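You operate a simulated robot arm through the tools that you are given. There is no shell and no other tool. Be economical: measure what you need, move in short steps, check, and stop when the job is done.

Carry out the task below with a simulated two-armed robot. There is one attempt and no reset: what you move stays moved.

Task
Change the cloudy water: pump off, drain the trough, refill to between LOW and HIGH.
Fine: drain and fill valves closed at the end, no overflow. Where these are worked on the way, their far stop is far enough and under half their travel is too little: fill valve.

It is judged by the outcome, as a careful person would: the job done as asked, and still so three seconds after it is handed in. It fails if anything else is knocked over, pushed out of place, dropped, spilled or broken.

Robot
Two 6-joint arms with two-finger parallel grippers on one trunk that stands fixed in place. Base frame: the origin is at the foot of the trunk, x ahead of it, y to its left, z up. Readings come in cm, degrees, newtons and seconds.
The left shoulder is at [6, 18.7, 124.7], the right one opposite. With the tool pointing down near the work surface each hand reaches from about 10 to 42 cm from the base axis, measured 20 degrees to its own side. Payload 1.57 kg a hand.
Tool frame (each hand has its own): the origin (TCP) lies between the finger pads and is the grasp point; the fingertips stand 3 cm ahead of it; z points along the fingers, y is the line along which they close. Largest opening 11 cm; finger width 2.4, thickness 1.2; the body of the gripper, 4.8 by 11.2 cm, starts 7.8 cm behind the TCP.
Orientation is told as [roll, pitch, yaw] about the base's x, y, z axes, in that order, counted from this pose: with the fingers straight down and closing along the base's y, the tool's x points along the base's -x, its y along +y and its z along -z.

Tools
- The arms move only by the tool move_arm. It takes "left_deltas", "right_deltas" or both (then of equal length, played together; a hand with none holds still); each is a list of rows, each a list of 6 numbers: the shift along the base's x, y, z in units of 40 mm (1.0 is 40 mm), then the turn, a rotation vector about the base's x, y, z in units of 5 degrees (1.0 is 5 degrees). In form: [[dx, dy, dz, ax, ay, az], ...]. A call has 1 to 10 rows; each row shifts and turns the commanded pose from where the row before left it. "left_gripper" and "right_gripper" are, for a hand that has rows, the closure, from 0 (fully open) to 1 (shut), set as the call begins (left out, the last holds). A call with a number of a shift or a turn outside -1 to 1 is refused whole. A row lasts 0.2 s, in which the tool goes at most 5 cm and 8.6 degrees; a call with a longer step from one row to the next is refused whole, and so is a gripper value outside its range. Where a pose cannot be reached the arm comes as near as it can. A force on the tool above 40 N (or 10 N above the force at the start of the call, whichever is more), or a blocked arm, ends the call early, and 0.2 s more pass. Each finger travels about 15.3 cm/s and halts on what it meets, pressing with about 29 N; the grip force reading is that of the motor and also rises with nothing between the fingers. The clock runs only during rows and for 0.2 s after the last one: add rows that do not move to give the fingers time. It gives the time, the measured TCP pose, the force on the tool (base axes), the opening and the grip force at its end, in the units of the frame above (readings bear some noise), with the torque about the TCP (base axes, N m) and any sound that the robot's microphone picked up.
- Cameras (640 x 400 px; columns grow to the right, rows downward): "scene" is now at [0.17, -4.52, 178.7]; the picture's right is [-0.60, -0.80, 0.00], its down [-0.61, 0.45, -0.65] and it looks along [0.52, -0.39, -0.76] (base axes); focal length 310 px, centre (320, 200). "left" rides on the left gripper at [7, -1.6, -14.1] in its tool frame; the picture's right is [0.23, 0.97, 0.00], its down [-0.86, 0.20, -0.48] and it looks along [-0.47, 0.11, 0.88] (tool axes); focal length 222 px, centre (320, 200). "right" rides on the right gripper at [7, 1.6, -14.1] in its tool frame; the picture's right is [-0.23, 0.97, 0.00], its down [-0.85, -0.20, -0.48] and it looks along [-0.47, -0.11, 0.88] (tool axes); focal length 222 px, centre (320, 200). There is no depth. A picture from a camera that has moved, and an enlarged one, comes with that camera's place and axes in the base frame and with its lens.
- camera(camera): a new picture of that camera. The clock stands still meanwhile.
- lift_body(by): slides the trunk up (or, below 0, down) by that many cm; the arms and the scene camera ride with it, the base frame stays. It gives what a move gives, with no picture.
- head_to(pan, tilt): turns the head with the scene camera to pan (to the left, within 86 degrees either way) and tilt (down, from -29 to 69), counted from straight ahead of the robot. It gives what a move gives.
- zoom(camera, box): a new picture of the part [left, top, right, bottom] of that camera's present view, enlarged. The clock stands still meanwhile.
- close_job(): hands the job in; it is judged then, once.

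Go step by step. Nothing tells you positions but the pictures and the camera data: compare them with the known pose of the tool, close in by small moves and look again before you grip or let go. The budget is 120 turns and 86 pictures, counting those below and the enlarged ones. Unless the task says otherwise, let go and move clear before handing in, and close with one line.

The tools are called after "Request:" as name(argument=value, ...) on one line, values as JSON. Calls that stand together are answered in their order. move_arm: Moves the arms, as the interface text tells. Its arguments: {"type":"object","properties":{"left_deltas":{"type":"array"},"left_gripper":{"type":"number"},"right_deltas":{"type":"array"},"right_gripper":{"type":"number"}},"required":[]} The other tools are called the same way: lift_body (by) slides the trunk up or down; head_to (pan, tilt) turns the head that bears the scene camera; camera (camera) takes a picture; zoom (camera, box) takes an enlarged picture of a part of a camera's view; close_job () hands the job in.

At the start:

```text
time: 0.0
left_tool_pos: [40.27, -5.01, 130.08]
left_ee_rot: [0.0, 0.0, 0.0]
left_ft_force: [1.2, 0.4, -0.1]
left_torque: [0.0, -0.01, -0.01]
left_grip_width: 10.98
left_grasp_force: 0.0
right_tool_pos: [38.67, -40.8, 130.57]
right_ee_rot: [0.0, 0.1, 0.2]
right_ft_force: [-0.3, -0.4, -1.5]
right_torque: [0.0, 0.0, -0.01]
right_grip_width: 11.02
right_grasp_force: 0.0
trunk travel left (down, up): [-87.5, 11.5]
head pan, tilt: [-36.6, 49.5]
```

scene: 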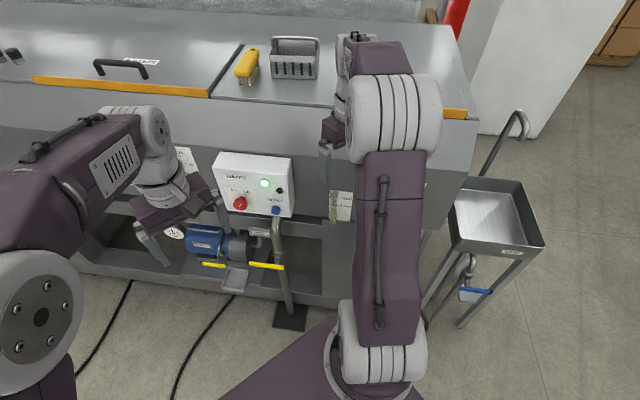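
right: 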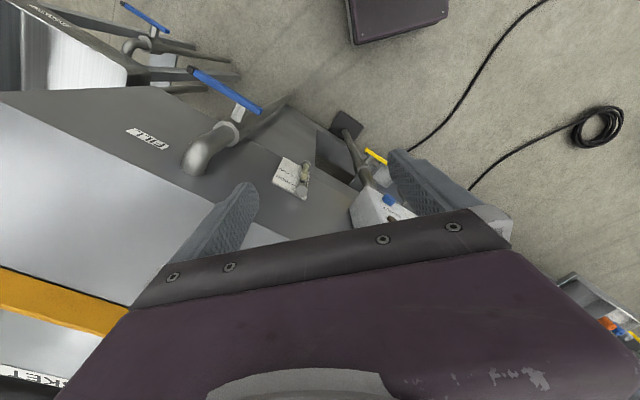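
left: 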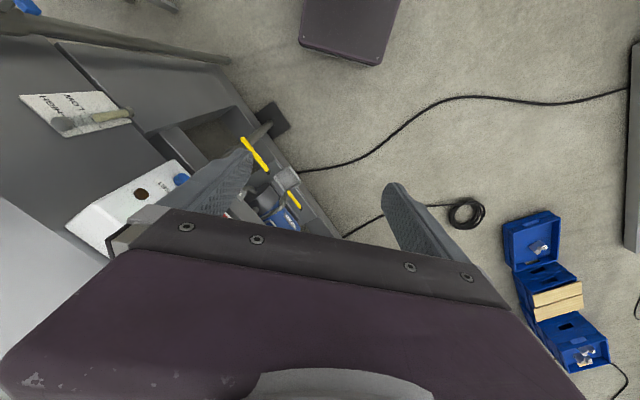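

I see a machine with a control box (green lamp, red and blue buttons), yellow-handled valves below, a level gauge to the right, and blue-handled valves. I'll look closer first.

Request:
zoom(camera="scene", box=[150, 130, 360, 330])

Request:
zoom(camera="right", box=[0, 0, 480, 240])

Request:
zoom(camera="left", box=[0, 60, 340, 270])

```text
2.00 times, centred on (255, 230) of scene
camera zoom: at [0.17, -4.52, 178.7], right [-0.6, -0.8, 0.0], down [-0.61, 0.45, -0.65], along [0.52, -0.39, -0.76], focal length 619 px, centre (450, 140)
```

zoom: 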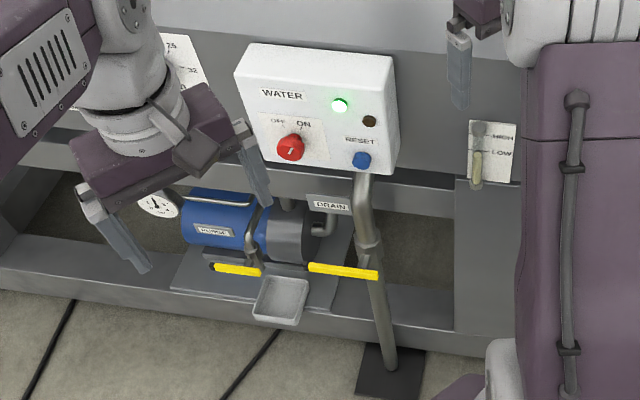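

```text
1.33 times, centred on (240, 120) of right
camera zoom: at [31.68, -39.22, 144.84], right [0.23, 0.97, 0.0], down [0.86, -0.2, 0.48], along [0.47, -0.11, -0.88], focal length 296 px, centre (427, 307)
```

zoom: 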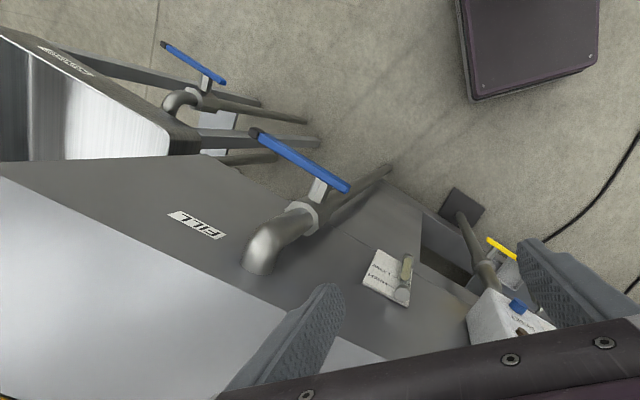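

```text
1.88 times, centred on (170, 165) of left
camera zoom: at [33.24, -6.45, 144.22], right [-0.23, 0.97, 0.0], down [0.86, 0.2, 0.48], along [0.47, 0.11, -0.88], focal length 418 px, centre (602, 266)
```

zoom: 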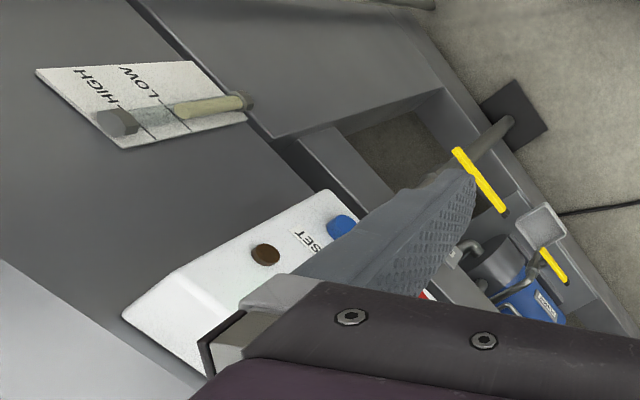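

The tank front runs at 45° (face roughly on x−y≈98.6), with the knob near (66,−22,102), RESET near (58,−30,101) and the drain lever near (63,−24,64). I'll clear the left arm first, and back the right hand off a little so I can see the fill valve.

Request:
move_arm(left_deltas=[[-0.4, 1, 0, 0, 0, 0], [-0.4, 1, 0, 0, 0, 0], [-0.4, 1, 0, 0, 0, 0], [-0.4, 1, 0, 0, 0, 0], [-0.4, 1, 0, 0, 0, 0], [-0.4, 1, 0, 0, 0, 0], [-0.4, 1, 0, 0, 0, 0], [-0.4, 1, 0, 0, 0, 0]])

Request:
move_arm(right_deltas=[[-0.4, 0.6, 0, 0, 0, -1], [-0.4, 0.6, 0, 0, 0, -1], [-0.4, 0.6, 0, 0, 0, -1], [-0.4, 0.6, 0, 0, 0, -1], [0, 0.6, 0, 0, 0, -1], [0, 0.6, 0, 0, 0, -1], [0, 0, 0, 0, 0, -1], [0, 0, 0, 0, 0, -1], [0, 0, 0, 0, 0, -1]])

Request:
camera(camera="scene")

Request:
camera(camera="right")

```text
time: 1.8
left_tool_pos: [27.63, 27.25, 130.17]
left_ee_rot: [-0.1, 0.0, 0.0]
left_ft_force: [0.1, 0.7, -0.2]
left_torque: [-0.01, 0.01, -0.01]
left_grip_width: 10.99
left_grasp_force: 0.0
right_tool_pos: [38.69, -40.62, 130.77]
right_ee_rot: [0.0, 0.1, 0.1]
right_ft_force: [-1.2, 0.2, -0.4]
right_torque: [0.01, 0.02, -0.01]
right_grip_width: 11.0
right_grasp_force: 0.0
trunk travel left (down, up): [-87.5, 11.5]
head pan, tilt: [-36.6, 49.5]
```

```text
time: 3.8
left_tool_pos: [27.75, 27.09, 130.18]
left_ee_rot: [0.0, 0.1, -0.1]
left_ft_force: [-0.5, 0.6, -0.5]
left_torque: [-0.01, -0.02, 0.0]
left_grip_width: 10.99
left_grasp_force: 0.1
right_tool_pos: [32.41, -26.29, 130.7]
right_ee_rot: [0.1, 0.2, -45.0]
right_ft_force: [0.3, 0.8, 0.4]
right_torque: [0.02, -0.02, 0.0]
right_grip_width: 10.97
right_grasp_force: 0.1
trunk travel left (down, up): [-87.5, 11.5]
head pan, tilt: [-36.6, 49.5]
```

```text
79 pictures are left
camera scene: at [0.18, -4.46, 178.7], right [-0.6, -0.8, 0.0], down [-0.61, 0.45, -0.65], along [0.52, -0.39, -0.76], focal length 310 px, centre (320, 200)
```

scene: 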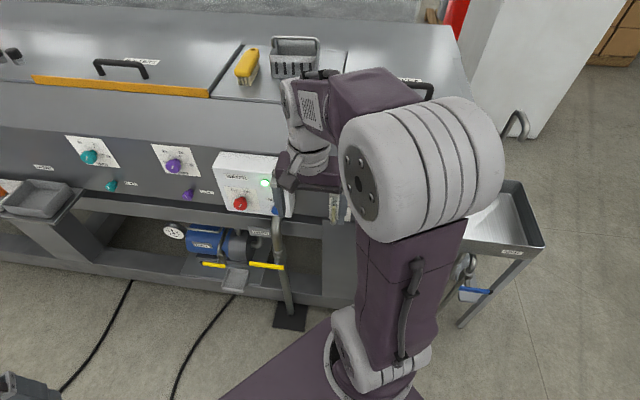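

```text
78 pictures are left
camera right: at [28.53, -20.23, 144.9], right [0.85, 0.53, 0.0], down [0.46, -0.75, 0.48], along [0.25, -0.41, -0.88], focal length 222 px, centre (320, 200)
```

right: 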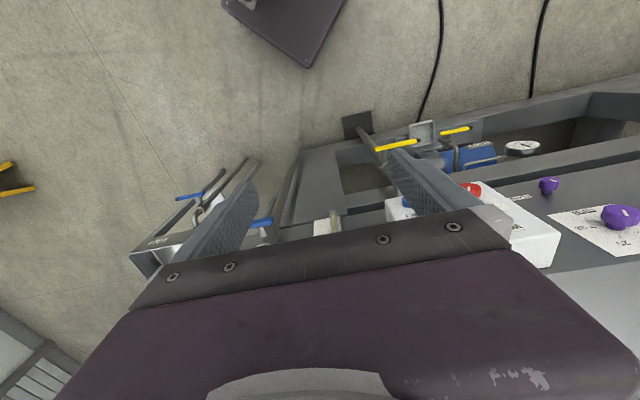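

The left side is clear and there is a good view of the panel. Now I pitch the right hand to point horizontally at the panel and move it in front of the red knob, at a standoff.

Request:
move_arm(right_deltas=[[0.49, 0.24, -0.54, -0.98, -0.98, 0], [0.49, 0.24, -0.54, -0.98, -0.98, 0], [0.49, 0.24, -0.54, -0.98, -0.98, 0], [0.49, 0.24, -0.54, -0.98, -0.98, 0], [0.49, 0.24, -0.54, -0.98, -0.98, 0], [0.49, 0.24, -0.54, -0.98, -0.98, 0], [0.49, 0.24, -0.54, -0.98, -0.98, 0]])

Request:
move_arm(right_deltas=[[0.49, 0.24, -0.54, -0.98, -0.98, 0], [0.49, 0.24, -0.54, -0.98, -0.98, 0], [0.49, 0.24, -0.54, -0.98, -0.98, 0], [0.49, 0.24, -0.54, -0.98, -0.98, 0], [0.49, 0.24, -0.54, -0.98, -0.98, 0], [0.49, 0.24, -0.54, -0.98, -0.98, 0]])

Request:
camera(camera="scene")

Request:
camera(camera="right")

```text
time: 5.4
left_tool_pos: [27.85, 27.2, 130.25]
left_ee_rot: [0.0, 0.1, 0.0]
left_ft_force: [0.3, 0.3, -0.4]
left_torque: [-0.01, 0.0, 0.01]
left_grip_width: 11.01
left_grasp_force: 0.1
right_tool_pos: [46.31, -19.3, 115.37]
right_ee_rot: [-0.2, -48.6, -44.6]
right_ft_force: [0.2, 0.8, 0.1]
right_torque: [0.0, 0.03, -0.03]
right_grip_width: 11.01
right_grasp_force: 0.1
trunk travel left (down, up): [-87.5, 11.5]
head pan, tilt: [-36.6, 49.5]
```

```text
time: 6.8
left_tool_pos: [27.74, 27.11, 130.15]
left_ee_rot: [0.1, 0.0, 0.0]
left_ft_force: [-0.1, -0.1, 0.2]
left_torque: [0.0, 0.02, -0.01]
left_grip_width: 11.02
left_grasp_force: 0.1
right_tool_pos: [57.84, -13.94, 102.28]
right_ee_rot: [-102.9, -89.8, 57.8]
right_ft_force: [-0.2, -0.8, 0.4]
right_torque: [0.01, -0.02, 0.02]
right_grip_width: 10.97
right_grasp_force: 0.1
trunk travel left (down, up): [-87.5, 11.5]
head pan, tilt: [-36.6, 49.5]
```

```text
77 pictures are left
camera scene: at [0.23, -4.56, 178.7], right [-0.6, -0.8, 0.0], down [-0.61, 0.45, -0.65], along [0.52, -0.39, -0.76], focal length 310 px, centre (320, 200)
```

scene: 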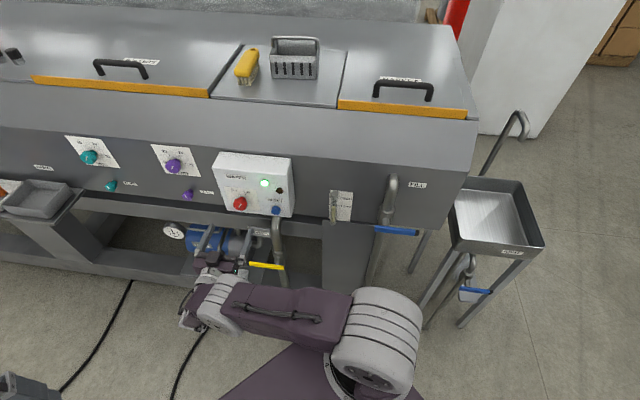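

```text
76 pictures are left
camera right: at [48.95, -2.81, 95.34], right [0.69, 0.69, 0.22], down [-0.48, 0.2, 0.86], along [0.55, -0.7, 0.47], focal length 222 px, centre (320, 200)
```

right: 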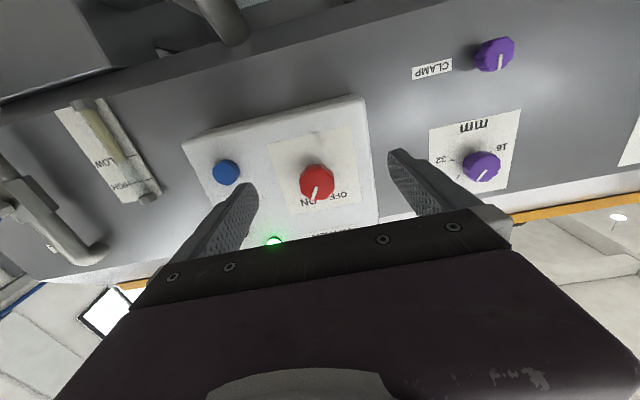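

The hand reached the pose. Triangulating with both cameras puts the knob at about (63.8,−21.6,105.5). I'll check the knob pointer up close.

Request:
zoom(camera="right", box=[260, 120, 380, 220])

Request:
zoom(camera="scene", box=[200, 140, 440, 290])

```text
4.00 times, centred on (320, 170) of right
camera zoom: at [48.95, -2.81, 95.34], right [0.69, 0.69, 0.22], down [-0.48, 0.2, 0.86], along [0.55, -0.7, 0.47], focal length 888 px, centre (320, 320)
```

zoom: 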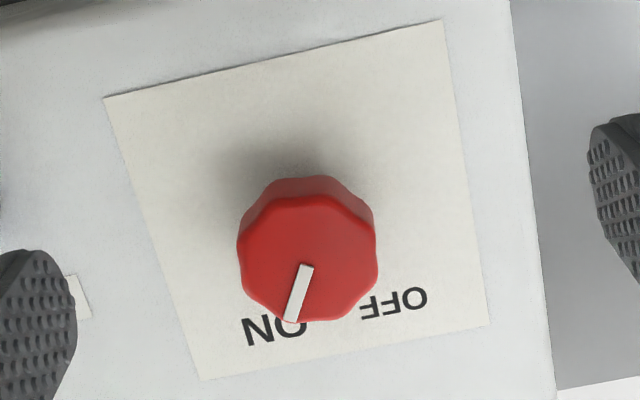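

```text
2.67 times, centred on (320, 215) of scene
camera zoom: at [0.23, -4.56, 178.7], right [-0.6, -0.8, 0.0], down [-0.61, 0.45, -0.65], along [0.52, -0.39, -0.76], focal length 826 px, centre (320, 160)
```

zoom: 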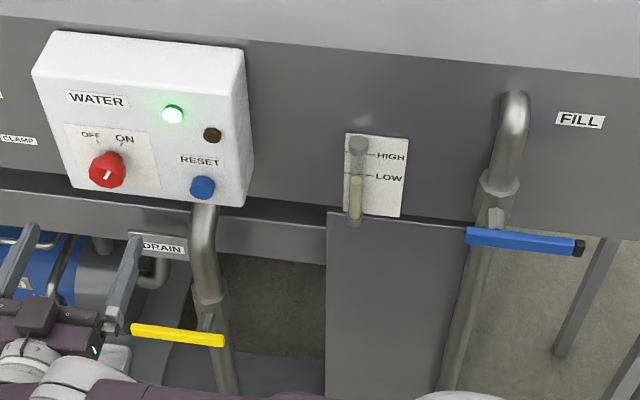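

The pointer sits at ON, so OFF is about 60° counter-clockwise. I'll line up, move in part-way and close the gap around the knob.

Request:
move_arm(right_deltas=[[0.2, -0.3, 0.4, 0, 0, 0], [0.3, -0.4, 0.4, 0, 0, 0], [0.3, -0.4, 0, 0, 0, 0]], right_gripper=0.35)

Request:
camera(camera="right")

Request:
zoom(camera="scene", box=[180, 140, 340, 240])

```text
time: 7.6
left_tool_pos: [27.75, 26.95, 130.15]
left_ee_rot: [-0.1, 0.0, 0.1]
left_ft_force: [0.6, -0.5, 0.3]
left_torque: [0.01, 0.01, 0.02]
left_grip_width: 10.99
left_grasp_force: 0.0
right_tool_pos: [60.92, -18.08, 105.66]
right_ee_rot: [-103.6, -89.8, 58.6]
right_ft_force: [0.4, 0.0, 0.8]
right_torque: [0.03, -0.02, 0.02]
right_grip_width: 7.15
right_grasp_force: 0.0
trunk travel left (down, up): [-87.5, 11.5]
head pan, tilt: [-36.6, 49.5]
```

```text
73 pictures are left
camera right: at [52.08, -6.99, 98.76], right [0.69, 0.69, 0.23], down [-0.48, 0.2, 0.86], along [0.54, -0.7, 0.47], focal length 222 px, centre (320, 200)
```

right: 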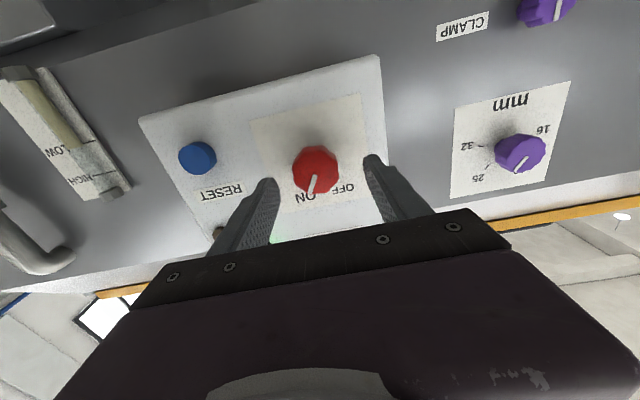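

```text
4.00 times, centred on (260, 190) of scene
camera zoom: at [0.19, -4.59, 178.69], right [-0.6, -0.8, 0.0], down [-0.61, 0.45, -0.65], along [0.52, -0.39, -0.76], focal length 1239 px, centre (560, 240)
```

zoom: 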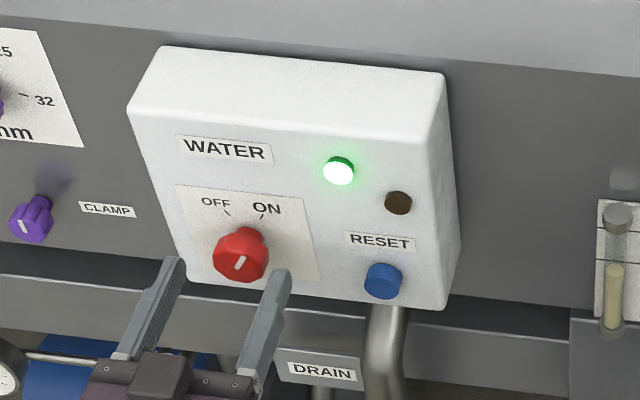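

The knob position holds at (63.7,−21.6,105.5) and the fingers straddle it. I'll advance 3 cm and grip.

Request:
move_arm(right_deltas=[[0.15, -0.2, 0, 0, 0, 0], [0.15, -0.22, 0, 0, 0, 0], [0.16, -0.22, 0, 0, 0, 0]])

Request:
camera(camera="right")

Request:
zoom(camera="scene", box=[180, 140, 340, 240])

```text
time: 8.4
left_tool_pos: [27.65, 27.08, 130.14]
left_ee_rot: [0.0, 0.0, 0.0]
left_ft_force: [0.3, 0.3, 0.8]
left_torque: [0.0, -0.05, 0.0]
left_grip_width: 11.0
left_grasp_force: 0.1
right_tool_pos: [62.8, -20.87, 105.71]
right_ee_rot: [-88.0, -89.8, 43.0]
right_ft_force: [0.1, -1.1, -0.6]
right_torque: [0.03, 0.0, -0.02]
right_grip_width: 7.14
right_grasp_force: 0.0
trunk travel left (down, up): [-87.5, 11.5]
head pan, tilt: [-36.6, 49.5]
```

```text
71 pictures are left
camera right: at [53.82, -9.65, 98.85], right [0.69, 0.69, 0.23], down [-0.48, 0.2, 0.86], along [0.55, -0.7, 0.47], focal length 222 px, centre (320, 200)
```

right: 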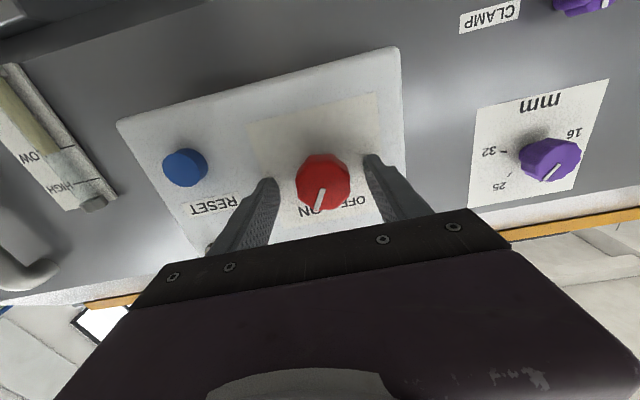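

```text
4.00 times, centred on (260, 190) of scene
camera zoom: at [0.18, -4.51, 178.7], right [-0.6, -0.8, 0.0], down [-0.61, 0.45, -0.65], along [0.52, -0.39, -0.76], focal length 1239 px, centre (560, 240)
```

zoom: 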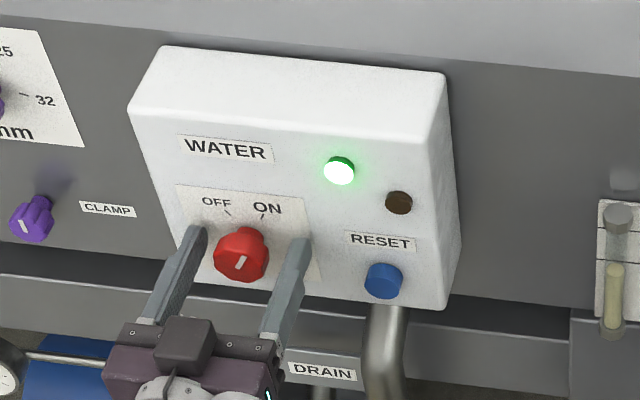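

Well centred. Now I close on the knob, and if the force reading is sensible I'll turn it.

Request:
move_arm(right_deltas=[[0, 0, 0, 0, 0, 0], [0, 0, 0, 0, 0, 0]], right_gripper=1)

```text
time: 9.0
left_tool_pos: [27.86, 27.31, 130.01]
left_ee_rot: [-0.1, 0.2, 0.0]
left_ft_force: [-0.5, -0.8, 0.2]
left_torque: [0.01, 0.02, 0.0]
left_grip_width: 10.98
left_grasp_force: 0.0
right_tool_pos: [62.97, -20.49, 105.81]
right_ee_rot: [-120.9, -89.8, 76.0]
right_ft_force: [8.4, 6.6, 2.5]
right_torque: [0.02, -0.04, 0.21]
right_grip_width: 3.94
right_grasp_force: 44.6
trunk travel left (down, up): [-87.5, 11.5]
head pan, tilt: [-36.6, 49.5]
```

Request:
move_arm(right_deltas=[[0.05, 0.05, 0, -0.9, 0.9, 0], [0, 0, 0, -0.9, 0.9, 0], [0, 0, 0, -0.9, 0.9, 0], [0, 0, 0, -0.9, 0.9, 0], [0, 0, 0, -0.9, 0.9, 0], [0, 0, 0, -0.9, 0.9, 0], [0, 0, 0, -0.9, 0.9, 0], [0, 0, 0, -0.9, 0.9, 0], [0, 0, 0, -0.9, 0.9, 0], [0, 0, 0, -0.5, 0.5, 0]])

Request:
zoom(camera="scene", box=[180, 140, 340, 240])

```text
time: 11.2
left_tool_pos: [27.83, 27.45, 130.09]
left_ee_rot: [-0.1, 0.1, 0.0]
left_ft_force: [0.0, 0.3, 0.2]
left_torque: [-0.03, -0.01, -0.02]
left_grip_width: 11.02
left_grasp_force: 0.0
right_tool_pos: [63.07, -20.22, 105.69]
right_ee_rot: [-89.9, -28.9, 45.1]
right_ft_force: [2.1, 18.3, -12.3]
right_torque: [0.78, -0.41, 0.37]
right_grip_width: 3.94
right_grasp_force: 45.1
trunk travel left (down, up): [-87.5, 11.5]
head pan, tilt: [-36.6, 49.5]
```

```text
4.00 times, centred on (260, 190) of scene
camera zoom: at [0.51, -3.99, 178.69], right [-0.6, -0.8, 0.0], down [-0.61, 0.45, -0.65], along [0.52, -0.39, -0.76], focal length 1239 px, centre (560, 240)
```

zoom: 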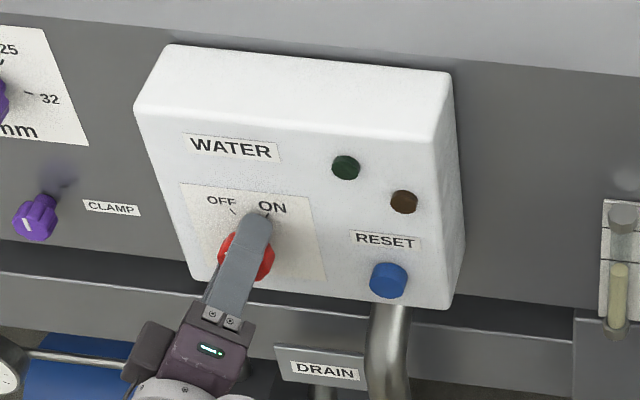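

The green lamp is off and the hand turned about 61°, so the pump is off. I'll release and back out.

Request:
move_arm(right_deltas=[[0, 0, 0, 0, 0, 0], [0, 0, 0, 0, 0, 0], [-0.5, 0.5, 0, 0, 0, 0], [-0.7, 0.7, 0, 0, 0, 0], [-0.7, 0.7, 0, 0, 0, 0]], right_gripper=0.45)

Request:
camera(camera="scene")

Request:
zoom(camera="scene", box=[180, 140, 340, 240])

```text
time: 12.4
left_tool_pos: [27.63, 27.26, 130.07]
left_ee_rot: [-0.1, 0.0, 0.1]
left_ft_force: [0.1, 0.0, -0.6]
left_torque: [0.0, 0.0, 0.02]
left_grip_width: 11.02
left_grasp_force: 0.1
right_tool_pos: [55.49, -12.74, 105.76]
right_ee_rot: [-90.1, -29.0, 45.0]
right_ft_force: [-0.2, -0.2, 0.1]
right_torque: [-0.02, 0.01, -0.02]
right_grip_width: 6.04
right_grasp_force: 0.1
trunk travel left (down, up): [-87.5, 11.5]
head pan, tilt: [-36.6, 49.5]
```

```text
68 pictures are left
camera scene: at [0.12, -4.29, 178.7], right [-0.6, -0.8, 0.0], down [-0.61, 0.45, -0.65], along [0.52, -0.39, -0.76], focal length 310 px, centre (320, 200)
```

scene: 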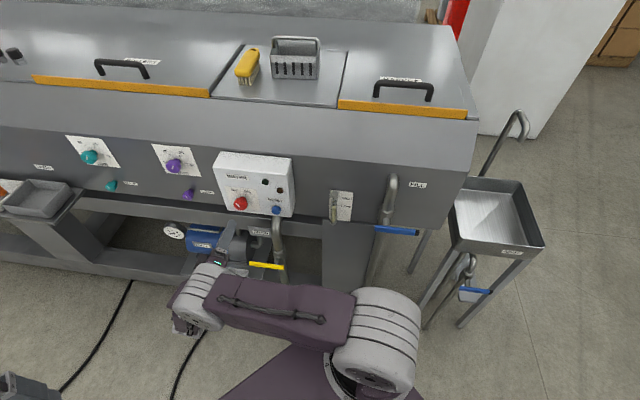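

```text
4.00 times, centred on (260, 190) of scene
camera zoom: at [0.12, -4.29, 178.7], right [-0.6, -0.8, 0.0], down [-0.61, 0.45, -0.65], along [0.52, -0.39, -0.76], focal length 1239 px, centre (560, 240)
```

zoom: 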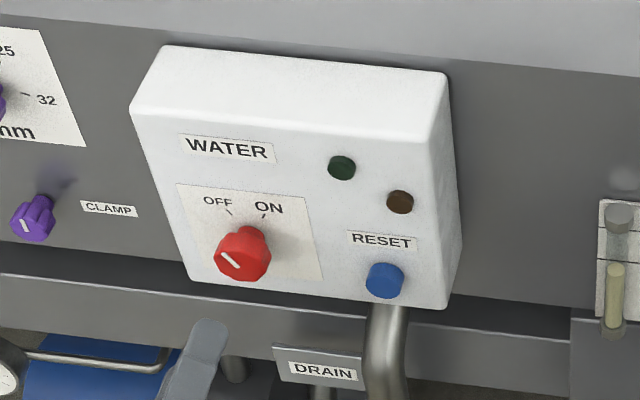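

Pump confirmed OFF. Next is the drain: I'll lower the trunk with the right hand at standoff and get a close look at the yellow levers.

Request:
lift_body(by=-30)

Request:
camera(camera="scene")

Request:
camera(camera="right")

```text
time: 15.4
left_tool_pos: [27.72, 27.21, 100.16]
left_ee_rot: [0.0, 0.0, 0.1]
left_ft_force: [-0.7, 0.1, 0.0]
left_torque: [0.01, 0.0, 0.0]
left_grip_width: 10.99
left_grasp_force: 0.1
right_tool_pos: [55.55, -12.9, 75.77]
right_ee_rot: [-90.1, -29.1, 45.0]
right_ft_force: [-0.6, -0.4, 1.0]
right_torque: [0.01, 0.0, 0.02]
right_grip_width: 6.03
right_grasp_force: 0.1
trunk travel left (down, up): [-57.5, 41.5]
head pan, tilt: [-36.6, 49.5]
```

```text
66 pictures are left
camera scene: at [0.16, -4.5, 148.7], right [-0.6, -0.8, 0.0], down [-0.61, 0.45, -0.65], along [0.52, -0.39, -0.76], focal length 310 px, centre (320, 200)
```

scene: 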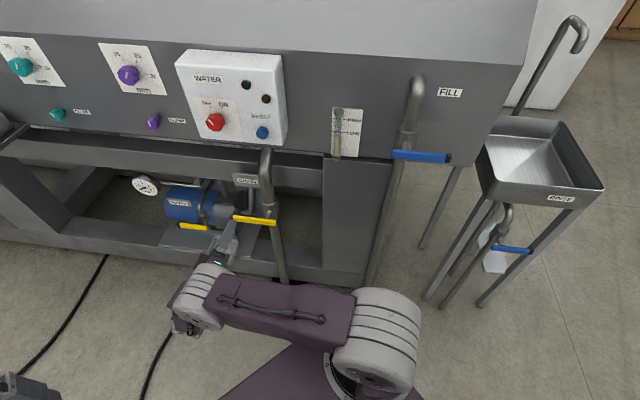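

```text
65 pictures are left
camera right: at [41.82, -6.63, 70.91], right [0.48, 0.48, -0.74], down [0.12, 0.8, 0.59], along [0.87, -0.37, 0.32], focal length 222 px, centre (320, 200)
```

right: 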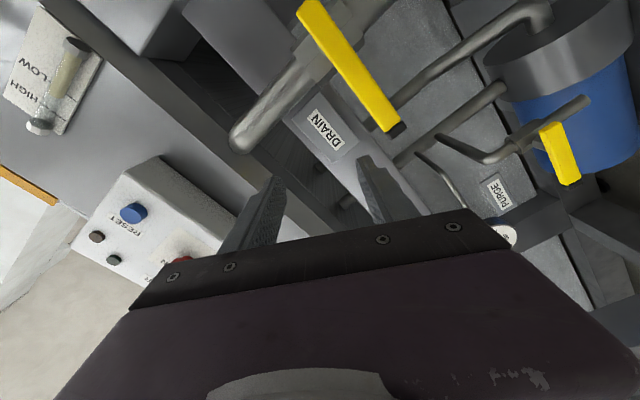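

The plates show the right-hand yellow lever is DRAIN and the left one PURGE. I'll zoom to localise the drain lever.

Request:
zoom(camera="scene", box=[200, 160, 320, 260])

Request:
zoom(camera="right", box=[200, 0, 440, 150])

```text
4.00 times, centred on (260, 210) of scene
camera zoom: at [0.16, -4.5, 148.7], right [-0.6, -0.8, 0.0], down [-0.61, 0.45, -0.65], along [0.52, -0.39, -0.76], focal length 1239 px, centre (560, 160)
```

zoom: 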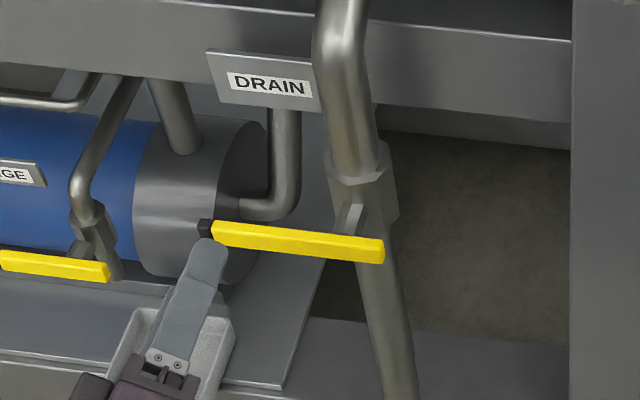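

```text
2.67 times, centred on (320, 75) of right
camera zoom: at [41.82, -6.63, 70.91], right [0.48, 0.48, -0.74], down [0.12, 0.8, 0.59], along [0.87, -0.37, 0.32], focal length 592 px, centre (320, 533)
```

zoom: 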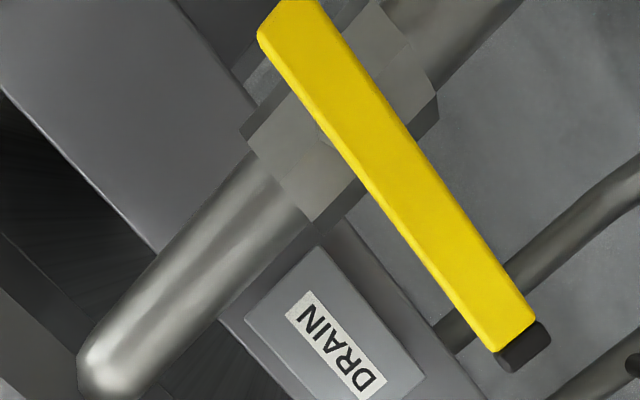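

The drain lever runs horizontally from about (65.6,−18.2,68.5) at its free tip to (57.3,−29.2,67.5) at the pivot end. I'll move to a standoff with the fingers closing vertically around the free end.

Request:
move_arm(right_deltas=[[0.3, -0.17, -0.49, -1, 1, 0], [0.3, -0.17, -0.49, -1, 1, 0], [0.3, -0.17, -0.49, -1, 1, 0], [0.3, -0.17, -0.49, -1, 1, 0]])

Request:
zoom(camera="scene", box=[200, 160, 320, 260])

Request:
camera(camera="right")

```text
time: 16.4
left_tool_pos: [27.7, 27.22, 100.17]
left_ee_rot: [0.0, 0.0, 0.0]
left_ft_force: [0.6, 1.0, 0.4]
left_torque: [0.0, 0.02, -0.01]
left_grip_width: 11.0
left_grasp_force: 0.1
right_tool_pos: [58.87, -15.94, 69.68]
right_ee_rot: [-90.0, -0.7, 45.1]
right_ft_force: [-0.4, 0.0, 0.0]
right_torque: [-0.04, 0.0, 0.01]
right_grip_width: 6.06
right_grasp_force: 0.1
right hand out of reach, approached as far as the arm can: row 4
trunk travel left (down, up): [-57.5, 41.5]
head pan, tilt: [-36.6, 49.5]
```

```text
4.00 times, centred on (260, 210) of scene
camera zoom: at [0.18, -4.45, 148.7], right [-0.6, -0.8, 0.0], down [-0.61, 0.45, -0.65], along [0.52, -0.39, -0.76], focal length 1239 px, centre (560, 160)
```

zoom: 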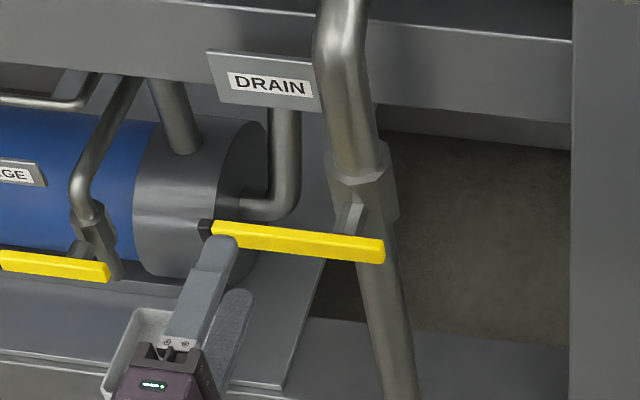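

```text
61 pictures are left
camera right: at [43.98, -10.86, 67.88], right [0.17, 0.17, -0.97], down [0.26, 0.94, 0.21], along [0.95, -0.29, 0.11], focal length 222 px, centre (320, 200)
```

right: 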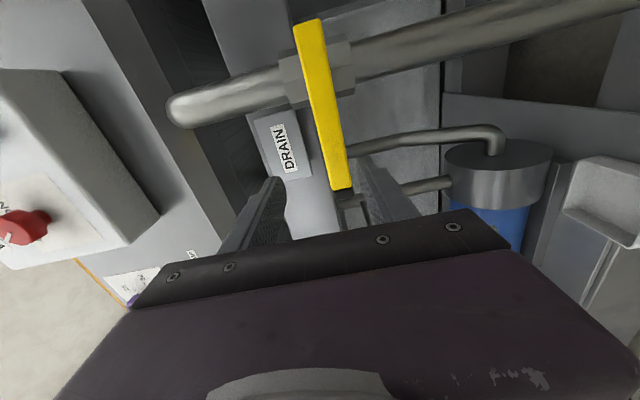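

The pose is short of reach at this trunk height. I'll back out, raise the hand relative to the trunk, then lower the trunk by 20.

Request:
move_arm(right_deltas=[[-0.5, 0.5, 0.4, 0, 0, 0], [-0.5, 0.5, 0.8, 0, 0, 0], [-0.3, 0.3, 0.9, 0, 0, 0], [0, 0, 1, 0, 0, 0], [0, 0, 1, 0, 0, 0], [0, 0, 1, 0, 0, 0]])

Request:
lift_body(by=-20)

Request:
camera(camera="scene")

```text
time: 17.8
left_tool_pos: [27.7, 27.08, 100.16]
left_ee_rot: [0.0, 0.0, 0.0]
left_ft_force: [-0.6, -0.1, -0.3]
left_torque: [0.02, -0.03, 0.0]
left_grip_width: 11.0
left_grasp_force: 0.0
right_tool_pos: [53.73, -10.86, 90.38]
right_ee_rot: [-90.0, -0.8, 45.0]
right_ft_force: [0.6, -0.5, 0.2]
right_torque: [0.0, -0.03, -0.01]
right_grip_width: 6.06
right_grasp_force: 0.1
trunk travel left (down, up): [-57.5, 41.5]
head pan, tilt: [-36.6, 49.5]
```

```text
time: 20.0
left_tool_pos: [27.7, 27.11, 80.18]
left_ee_rot: [0.0, 0.1, 0.0]
left_ft_force: [0.3, 0.8, -0.4]
left_torque: [-0.02, 0.0, 0.0]
left_grip_width: 10.99
left_grasp_force: 0.2
right_tool_pos: [53.67, -10.88, 70.51]
right_ee_rot: [-90.0, -0.7, 45.1]
right_ft_force: [-0.9, 0.2, 0.5]
right_torque: [-0.03, 0.02, 0.02]
right_grip_width: 6.05
right_grasp_force: 0.1
trunk travel left (down, up): [-37.5, 61.5]
head pan, tilt: [-36.6, 49.5]
```

```text
60 pictures are left
camera scene: at [0.15, -4.5, 128.7], right [-0.6, -0.8, 0.0], down [-0.61, 0.45, -0.65], along [0.52, -0.39, -0.76], focal length 310 px, centre (320, 200)
```

scene: 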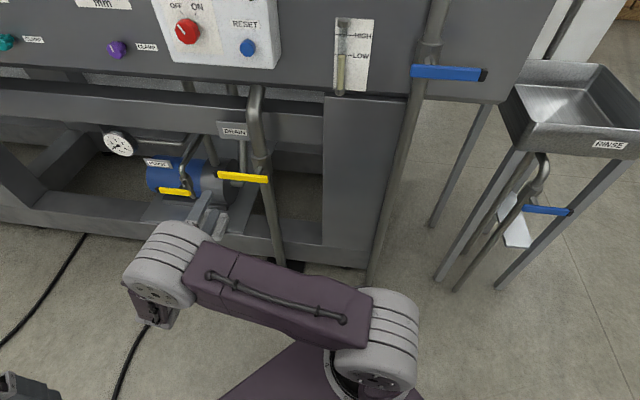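

Request:
move_arm(right_deltas=[[0.56, -0.4, -0.2, 0, 0, 0], [0.56, -0.4, -0.2, 0, 0, 0], [0.56, -0.4, -0.2, 0, 0, 0]])

Request:
zoom(camera="scene", box=[180, 110, 300, 210])

Request:
camera(camera="right")

```text
time: 20.8
left_tool_pos: [27.67, 27.01, 80.18]
left_ee_rot: [0.0, 0.0, 0.0]
left_ft_force: [0.3, 1.0, -0.9]
left_torque: [0.03, -0.02, -0.02]
left_grip_width: 11.0
left_grasp_force: 0.2
right_tool_pos: [60.86, -15.59, 67.93]
right_ee_rot: [-90.1, -0.8, 45.0]
right_ft_force: [0.0, 0.2, -0.5]
right_torque: [0.01, -0.04, -0.01]
right_grip_width: 6.07
right_grasp_force: 0.0
trunk travel left (down, up): [-37.5, 61.5]
head pan, tilt: [-36.6, 49.5]
```

```text
4.00 times, centred on (240, 160) of scene
camera zoom: at [0.21, -4.53, 128.7], right [-0.6, -0.8, 0.0], down [-0.61, 0.45, -0.65], along [0.52, -0.39, -0.76], focal length 1239 px, centre (640, 360)
```

zoom: 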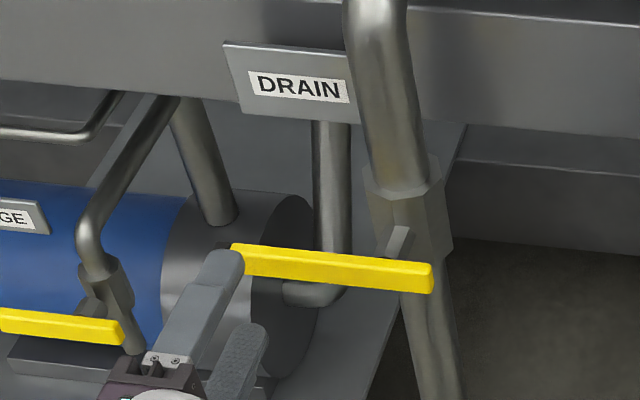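

```text
58 pictures are left
camera right: at [45.82, -10.53, 66.22], right [0.17, 0.17, -0.97], down [0.26, 0.94, 0.21], along [0.95, -0.29, 0.11], focal length 222 px, centre (320, 200)
```

right: 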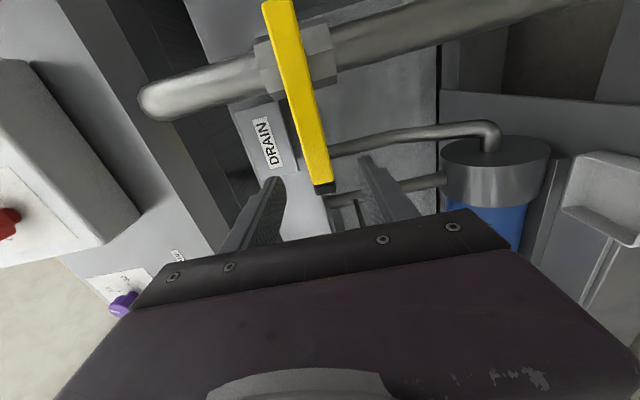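

The lever tip sits between the fingers. I'll advance around it and close to a loose cage.

Request:
move_arm(right_deltas=[[0.23, -0.28, 0, 0, 0, 0], [0.23, -0.28, 0, 0, 0, 0], [0.22, -0.27, 0, 0, 0, 0]])

Request:
zoom(camera="scene", box=[180, 110, 300, 210])

Request:
camera(camera="right")

```text
time: 21.6
left_tool_pos: [27.74, 27.09, 80.22]
left_ee_rot: [-0.1, 0.0, 0.0]
left_ft_force: [0.3, -0.6, 0.0]
left_torque: [0.0, -0.04, -0.01]
left_grip_width: 10.99
left_grasp_force: 0.0
right_tool_pos: [63.53, -19.05, 68.06]
right_ee_rot: [-90.1, -0.8, 45.0]
right_ft_force: [-0.2, -0.3, 0.4]
right_torque: [0.01, -0.01, 0.01]
right_grip_width: 6.04
right_grasp_force: 0.1
trunk travel left (down, up): [-37.5, 61.5]
head pan, tilt: [-36.6, 49.5]
```

```text
4.00 times, centred on (240, 160) of scene
camera zoom: at [0.18, -4.52, 128.7], right [-0.6, -0.8, 0.0], down [-0.61, 0.45, -0.65], along [0.52, -0.39, -0.76], focal length 1239 px, centre (640, 360)
```

zoom: 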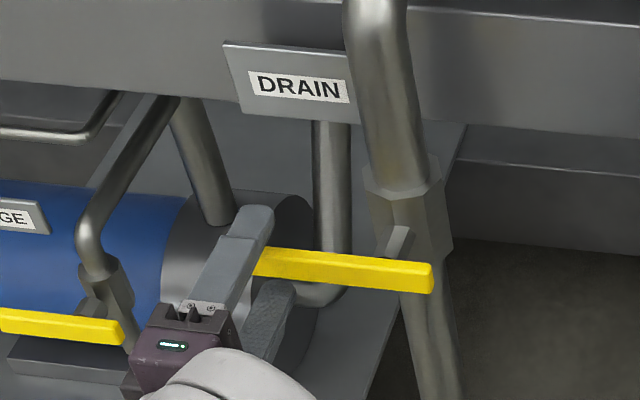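

```text
56 pictures are left
camera right: at [48.48, -14.0, 66.31], right [0.17, 0.17, -0.97], down [0.26, 0.94, 0.21], along [0.95, -0.29, 0.11], focal length 222 px, centre (320, 200)
```

right: 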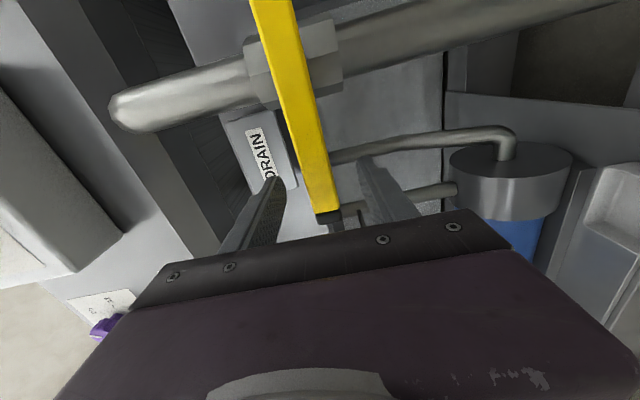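

Fingers surround the lever. I'll grip it, then test a small downward swing of the tip.

Request:
move_arm(right_deltas=[[0, 0, 0, 0, 0, 0], [0, 0, 0, 0, 0, 0]], right_gripper=1)

Request:
move_arm(right_deltas=[[0, 0, -0.25, -0.8, 0.8, 0], [0, 0, -0.25, -0.8, 0.8, 0]])

```text
time: 22.2
left_tool_pos: [27.64, 27.1, 80.17]
left_ee_rot: [0.0, 0.0, 0.0]
left_ft_force: [-0.2, -0.3, -0.5]
left_torque: [0.01, -0.02, 0.0]
left_grip_width: 11.02
left_grasp_force: 0.1
right_tool_pos: [63.45, -19.04, 68.1]
right_ee_rot: [-90.0, -0.8, 44.9]
right_ft_force: [1.6, -0.4, 2.6]
right_torque: [-0.12, 0.37, 0.28]
right_grip_width: 2.18
right_grasp_force: 35.3
trunk travel left (down, up): [-37.5, 61.5]
head pan, tilt: [-36.6, 49.5]
```

```text
time: 22.7
left_tool_pos: [27.44, 27.17, 80.18]
left_ee_rot: [0.0, -0.2, -0.1]
left_ft_force: [-0.2, 0.6, 0.3]
left_torque: [-0.01, 0.02, -0.01]
left_grip_width: 10.98
left_grasp_force: 0.0
right_tool_pos: [63.4, -19.13, 67.86]
right_ee_rot: [-91.4, 6.1, 44.5]
right_ft_force: [-9.0, -0.8, 13.2]
right_torque: [0.64, -0.56, -0.26]
right_grip_width: 2.4
right_grasp_force: 35.7
trunk travel left (down, up): [-37.5, 61.5]
head pan, tilt: [-36.6, 49.5]
stopped in row 2 (right hand): the force on the tool passed its limit at 47 N (the readings are from after the stop); the commanded pose is now the measured one
```

Downward is a hard stop, so the lever must open upward. I'll try the first part of that arc.

Request:
move_arm(right_deltas=[[-0.009, -0.009, 0.24, 1, -1, 0], [-0.028, -0.028, 0.226, 1, -1, 0], [-0.046, -0.046, 0.22, 1, -1, 0], [-0.063, -0.063, 0.212, 1, -1, 0]])

Request:
zoom(camera="scene", box=[180, 110, 300, 210])

```text
time: 23.7
left_tool_pos: [27.72, 27.1, 80.14]
left_ee_rot: [0.0, 0.0, 0.0]
left_ft_force: [-0.3, -0.6, -0.3]
left_torque: [0.0, 0.0, -0.01]
left_grip_width: 11.0
left_grasp_force: 0.1
right_tool_pos: [62.92, -19.52, 71.14]
right_ee_rot: [-90.8, -22.0, 44.9]
right_ft_force: [-7.9, 8.8, -13.0]
right_torque: [1.2, -0.2, 0.18]
right_grip_width: 2.18
right_grasp_force: 34.1
trunk travel left (down, up): [-37.5, 61.5]
head pan, tilt: [-36.6, 49.5]
```

```text
4.00 times, centred on (240, 160) of scene
camera zoom: at [0.26, -4.44, 128.69], right [-0.6, -0.8, 0.0], down [-0.61, 0.45, -0.65], along [0.52, -0.39, -0.76], focal length 1239 px, centre (640, 360)
```

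zoom: 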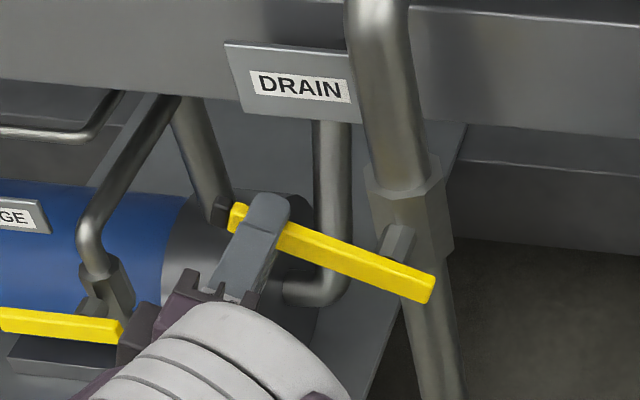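

The lever turns freely upward. Continuing along the arc.

Request:
move_arm(right_deltas=[[-0.079, -0.079, 0.2, 0.95, -0.95, 0], [-0.095, -0.095, 0.186, 0.95, -0.95, 0], [-0.109, -0.109, 0.17, 0.95, -0.95, 0], [-0.122, -0.122, 0.151, 0.95, -0.95, 0], [-0.133, -0.133, 0.131, 0.95, -0.95, 0], [-0.143, -0.143, 0.109, 0.95, -0.95, 0]])

Request:
zoom(camera="scene", box=[180, 90, 320, 210])

```text
time: 25.1
left_tool_pos: [27.65, 27.2, 80.18]
left_ee_rot: [0.0, -0.2, 0.0]
left_ft_force: [-0.2, 0.4, -0.4]
left_torque: [0.03, -0.03, -0.02]
left_grip_width: 11.02
left_grasp_force: 0.1
right_tool_pos: [60.29, -22.28, 75.27]
right_ee_rot: [-91.4, -62.3, 45.3]
right_ft_force: [7.6, 4.9, 21.8]
right_torque: [-0.28, -0.1, 0.55]
right_grip_width: 2.18
right_grasp_force: 35.2
trunk travel left (down, up): [-37.5, 61.5]
head pan, tilt: [-36.6, 49.5]
```

```text
3.33 times, centred on (250, 150) of scene
camera zoom: at [-0.03, -4.3, 128.73], right [-0.6, -0.8, 0.0], down [-0.61, 0.45, -0.65], along [0.52, -0.39, -0.76], focal length 1032 px, centre (553, 367)
```

zoom: 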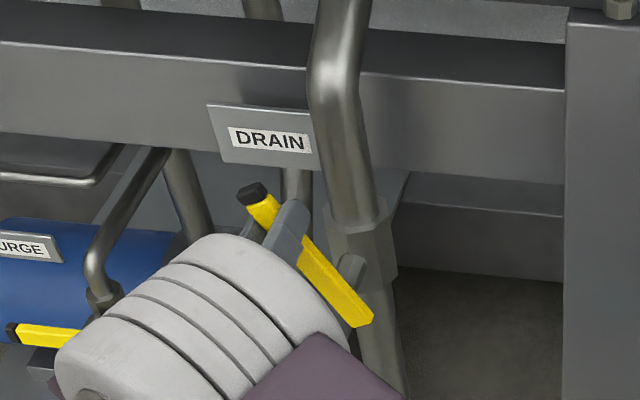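

Request:
move_arm(right_deltas=[[-0.137, -0.137, 0.07, 0.85, -0.85, 0], [-0.143, -0.143, 0.06, 0.85, -0.85, 0], [-0.148, -0.148, 0.048, 0.85, -0.85, 0], [-0.15, -0.15, 0.026, 0.85, -0.85, 0], [-0.101, -0.101, 0.005, 0.57, -0.57, 0], [0, 0, 0, 0, 0, 0]])

Request:
camera(camera="scene")

Request:
zoom(camera="scene", box=[200, 0, 440, 200])

```text
time: 26.5
left_tool_pos: [27.57, 27.25, 80.17]
left_ee_rot: [0.0, -0.1, 0.0]
left_ft_force: [0.2, 0.2, 0.3]
left_torque: [-0.01, 0.0, 0.02]
left_grip_width: 11.0
left_grasp_force: 0.0
right_tool_pos: [57.45, -24.97, 75.94]
right_ee_rot: [106.3, -89.7, -152.2]
right_ft_force: [4.7, 9.2, 20.8]
right_torque: [-0.4, 0.07, 0.53]
right_grip_width: 2.17
right_grasp_force: 34.9
trunk travel left (down, up): [-37.5, 61.5]
head pan, tilt: [-36.6, 49.5]
```

```text
53 pictures are left
camera scene: at [-0.05, -4.2, 128.71], right [-0.6, -0.8, 0.0], down [-0.61, 0.45, -0.65], along [0.52, -0.39, -0.76], focal length 310 px, centre (320, 200)
```

scene: 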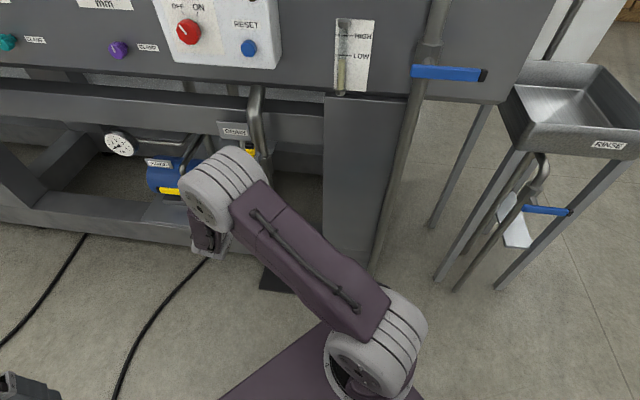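

```text
2.00 times, centred on (320, 100) of scene
camera zoom: at [-0.05, -4.2, 128.71], right [-0.6, -0.8, 0.0], down [-0.61, 0.45, -0.65], along [0.52, -0.39, -0.76], focal length 619 px, centre (320, 400)
```

zoom: 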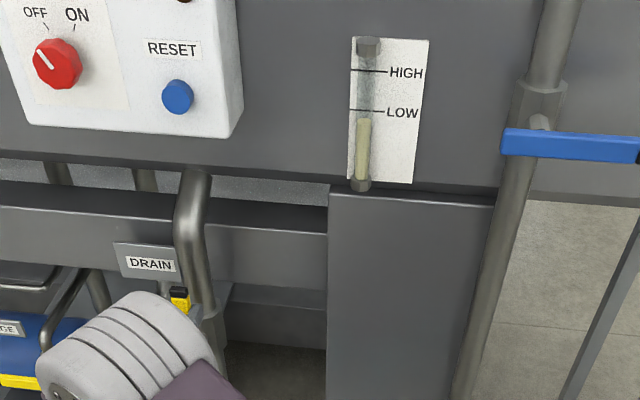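

The lever is vertical (open) and the level has started to fall below LOW. I'll hold and watch the gauge.

Request:
move_arm(right_deltas=[[0, 0, 0, 0, 0, 0], [0, 0, 0, 0, 0, 0], [0, 0, 0, 0, 0, 0], [0, 0, 0, 0, 0, 0], [0, 0, 0, 0, 0, 0], [0, 0, 0, 0, 0, 0], [0, 0, 0, 0, 0, 0], [0, 0, 0, 0, 0, 0], [0, 0, 0, 0, 0, 0], [0, 0, 0, 0, 0, 0]])

Request:
zoom(camera="scene", box=[300, 0, 420, 110])

```text
time: 28.7
left_tool_pos: [27.71, 27.41, 80.2]
left_ee_rot: [-0.1, 0.0, 0.1]
left_ft_force: [0.7, 0.0, 0.0]
left_torque: [-0.03, 0.02, 0.02]
left_grip_width: 10.98
left_grasp_force: 0.1
right_tool_pos: [57.58, -25.09, 75.9]
right_ee_rot: [98.6, -89.8, -144.3]
right_ft_force: [1.6, 12.7, 18.1]
right_torque: [-0.52, -0.06, 0.58]
right_grip_width: 2.18
right_grasp_force: 34.9
trunk travel left (down, up): [-37.5, 61.5]
head pan, tilt: [-36.6, 49.5]
```

```text
3.64 times, centred on (360, 55) of scene
camera zoom: at [-0.06, -4.17, 128.71], right [-0.6, -0.8, 0.0], down [-0.61, 0.45, -0.65], along [0.52, -0.39, -0.76], focal length 1126 px, centre (174, 727)
```

zoom: 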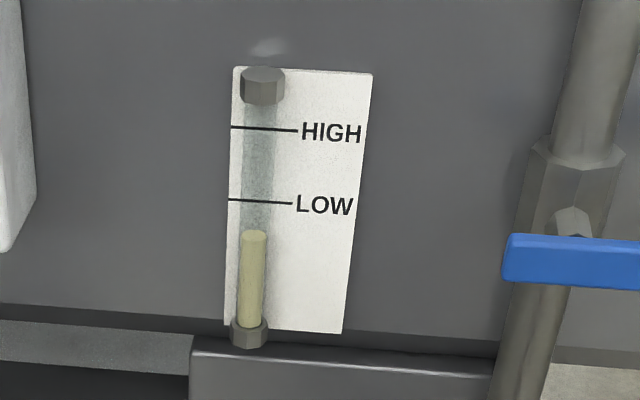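

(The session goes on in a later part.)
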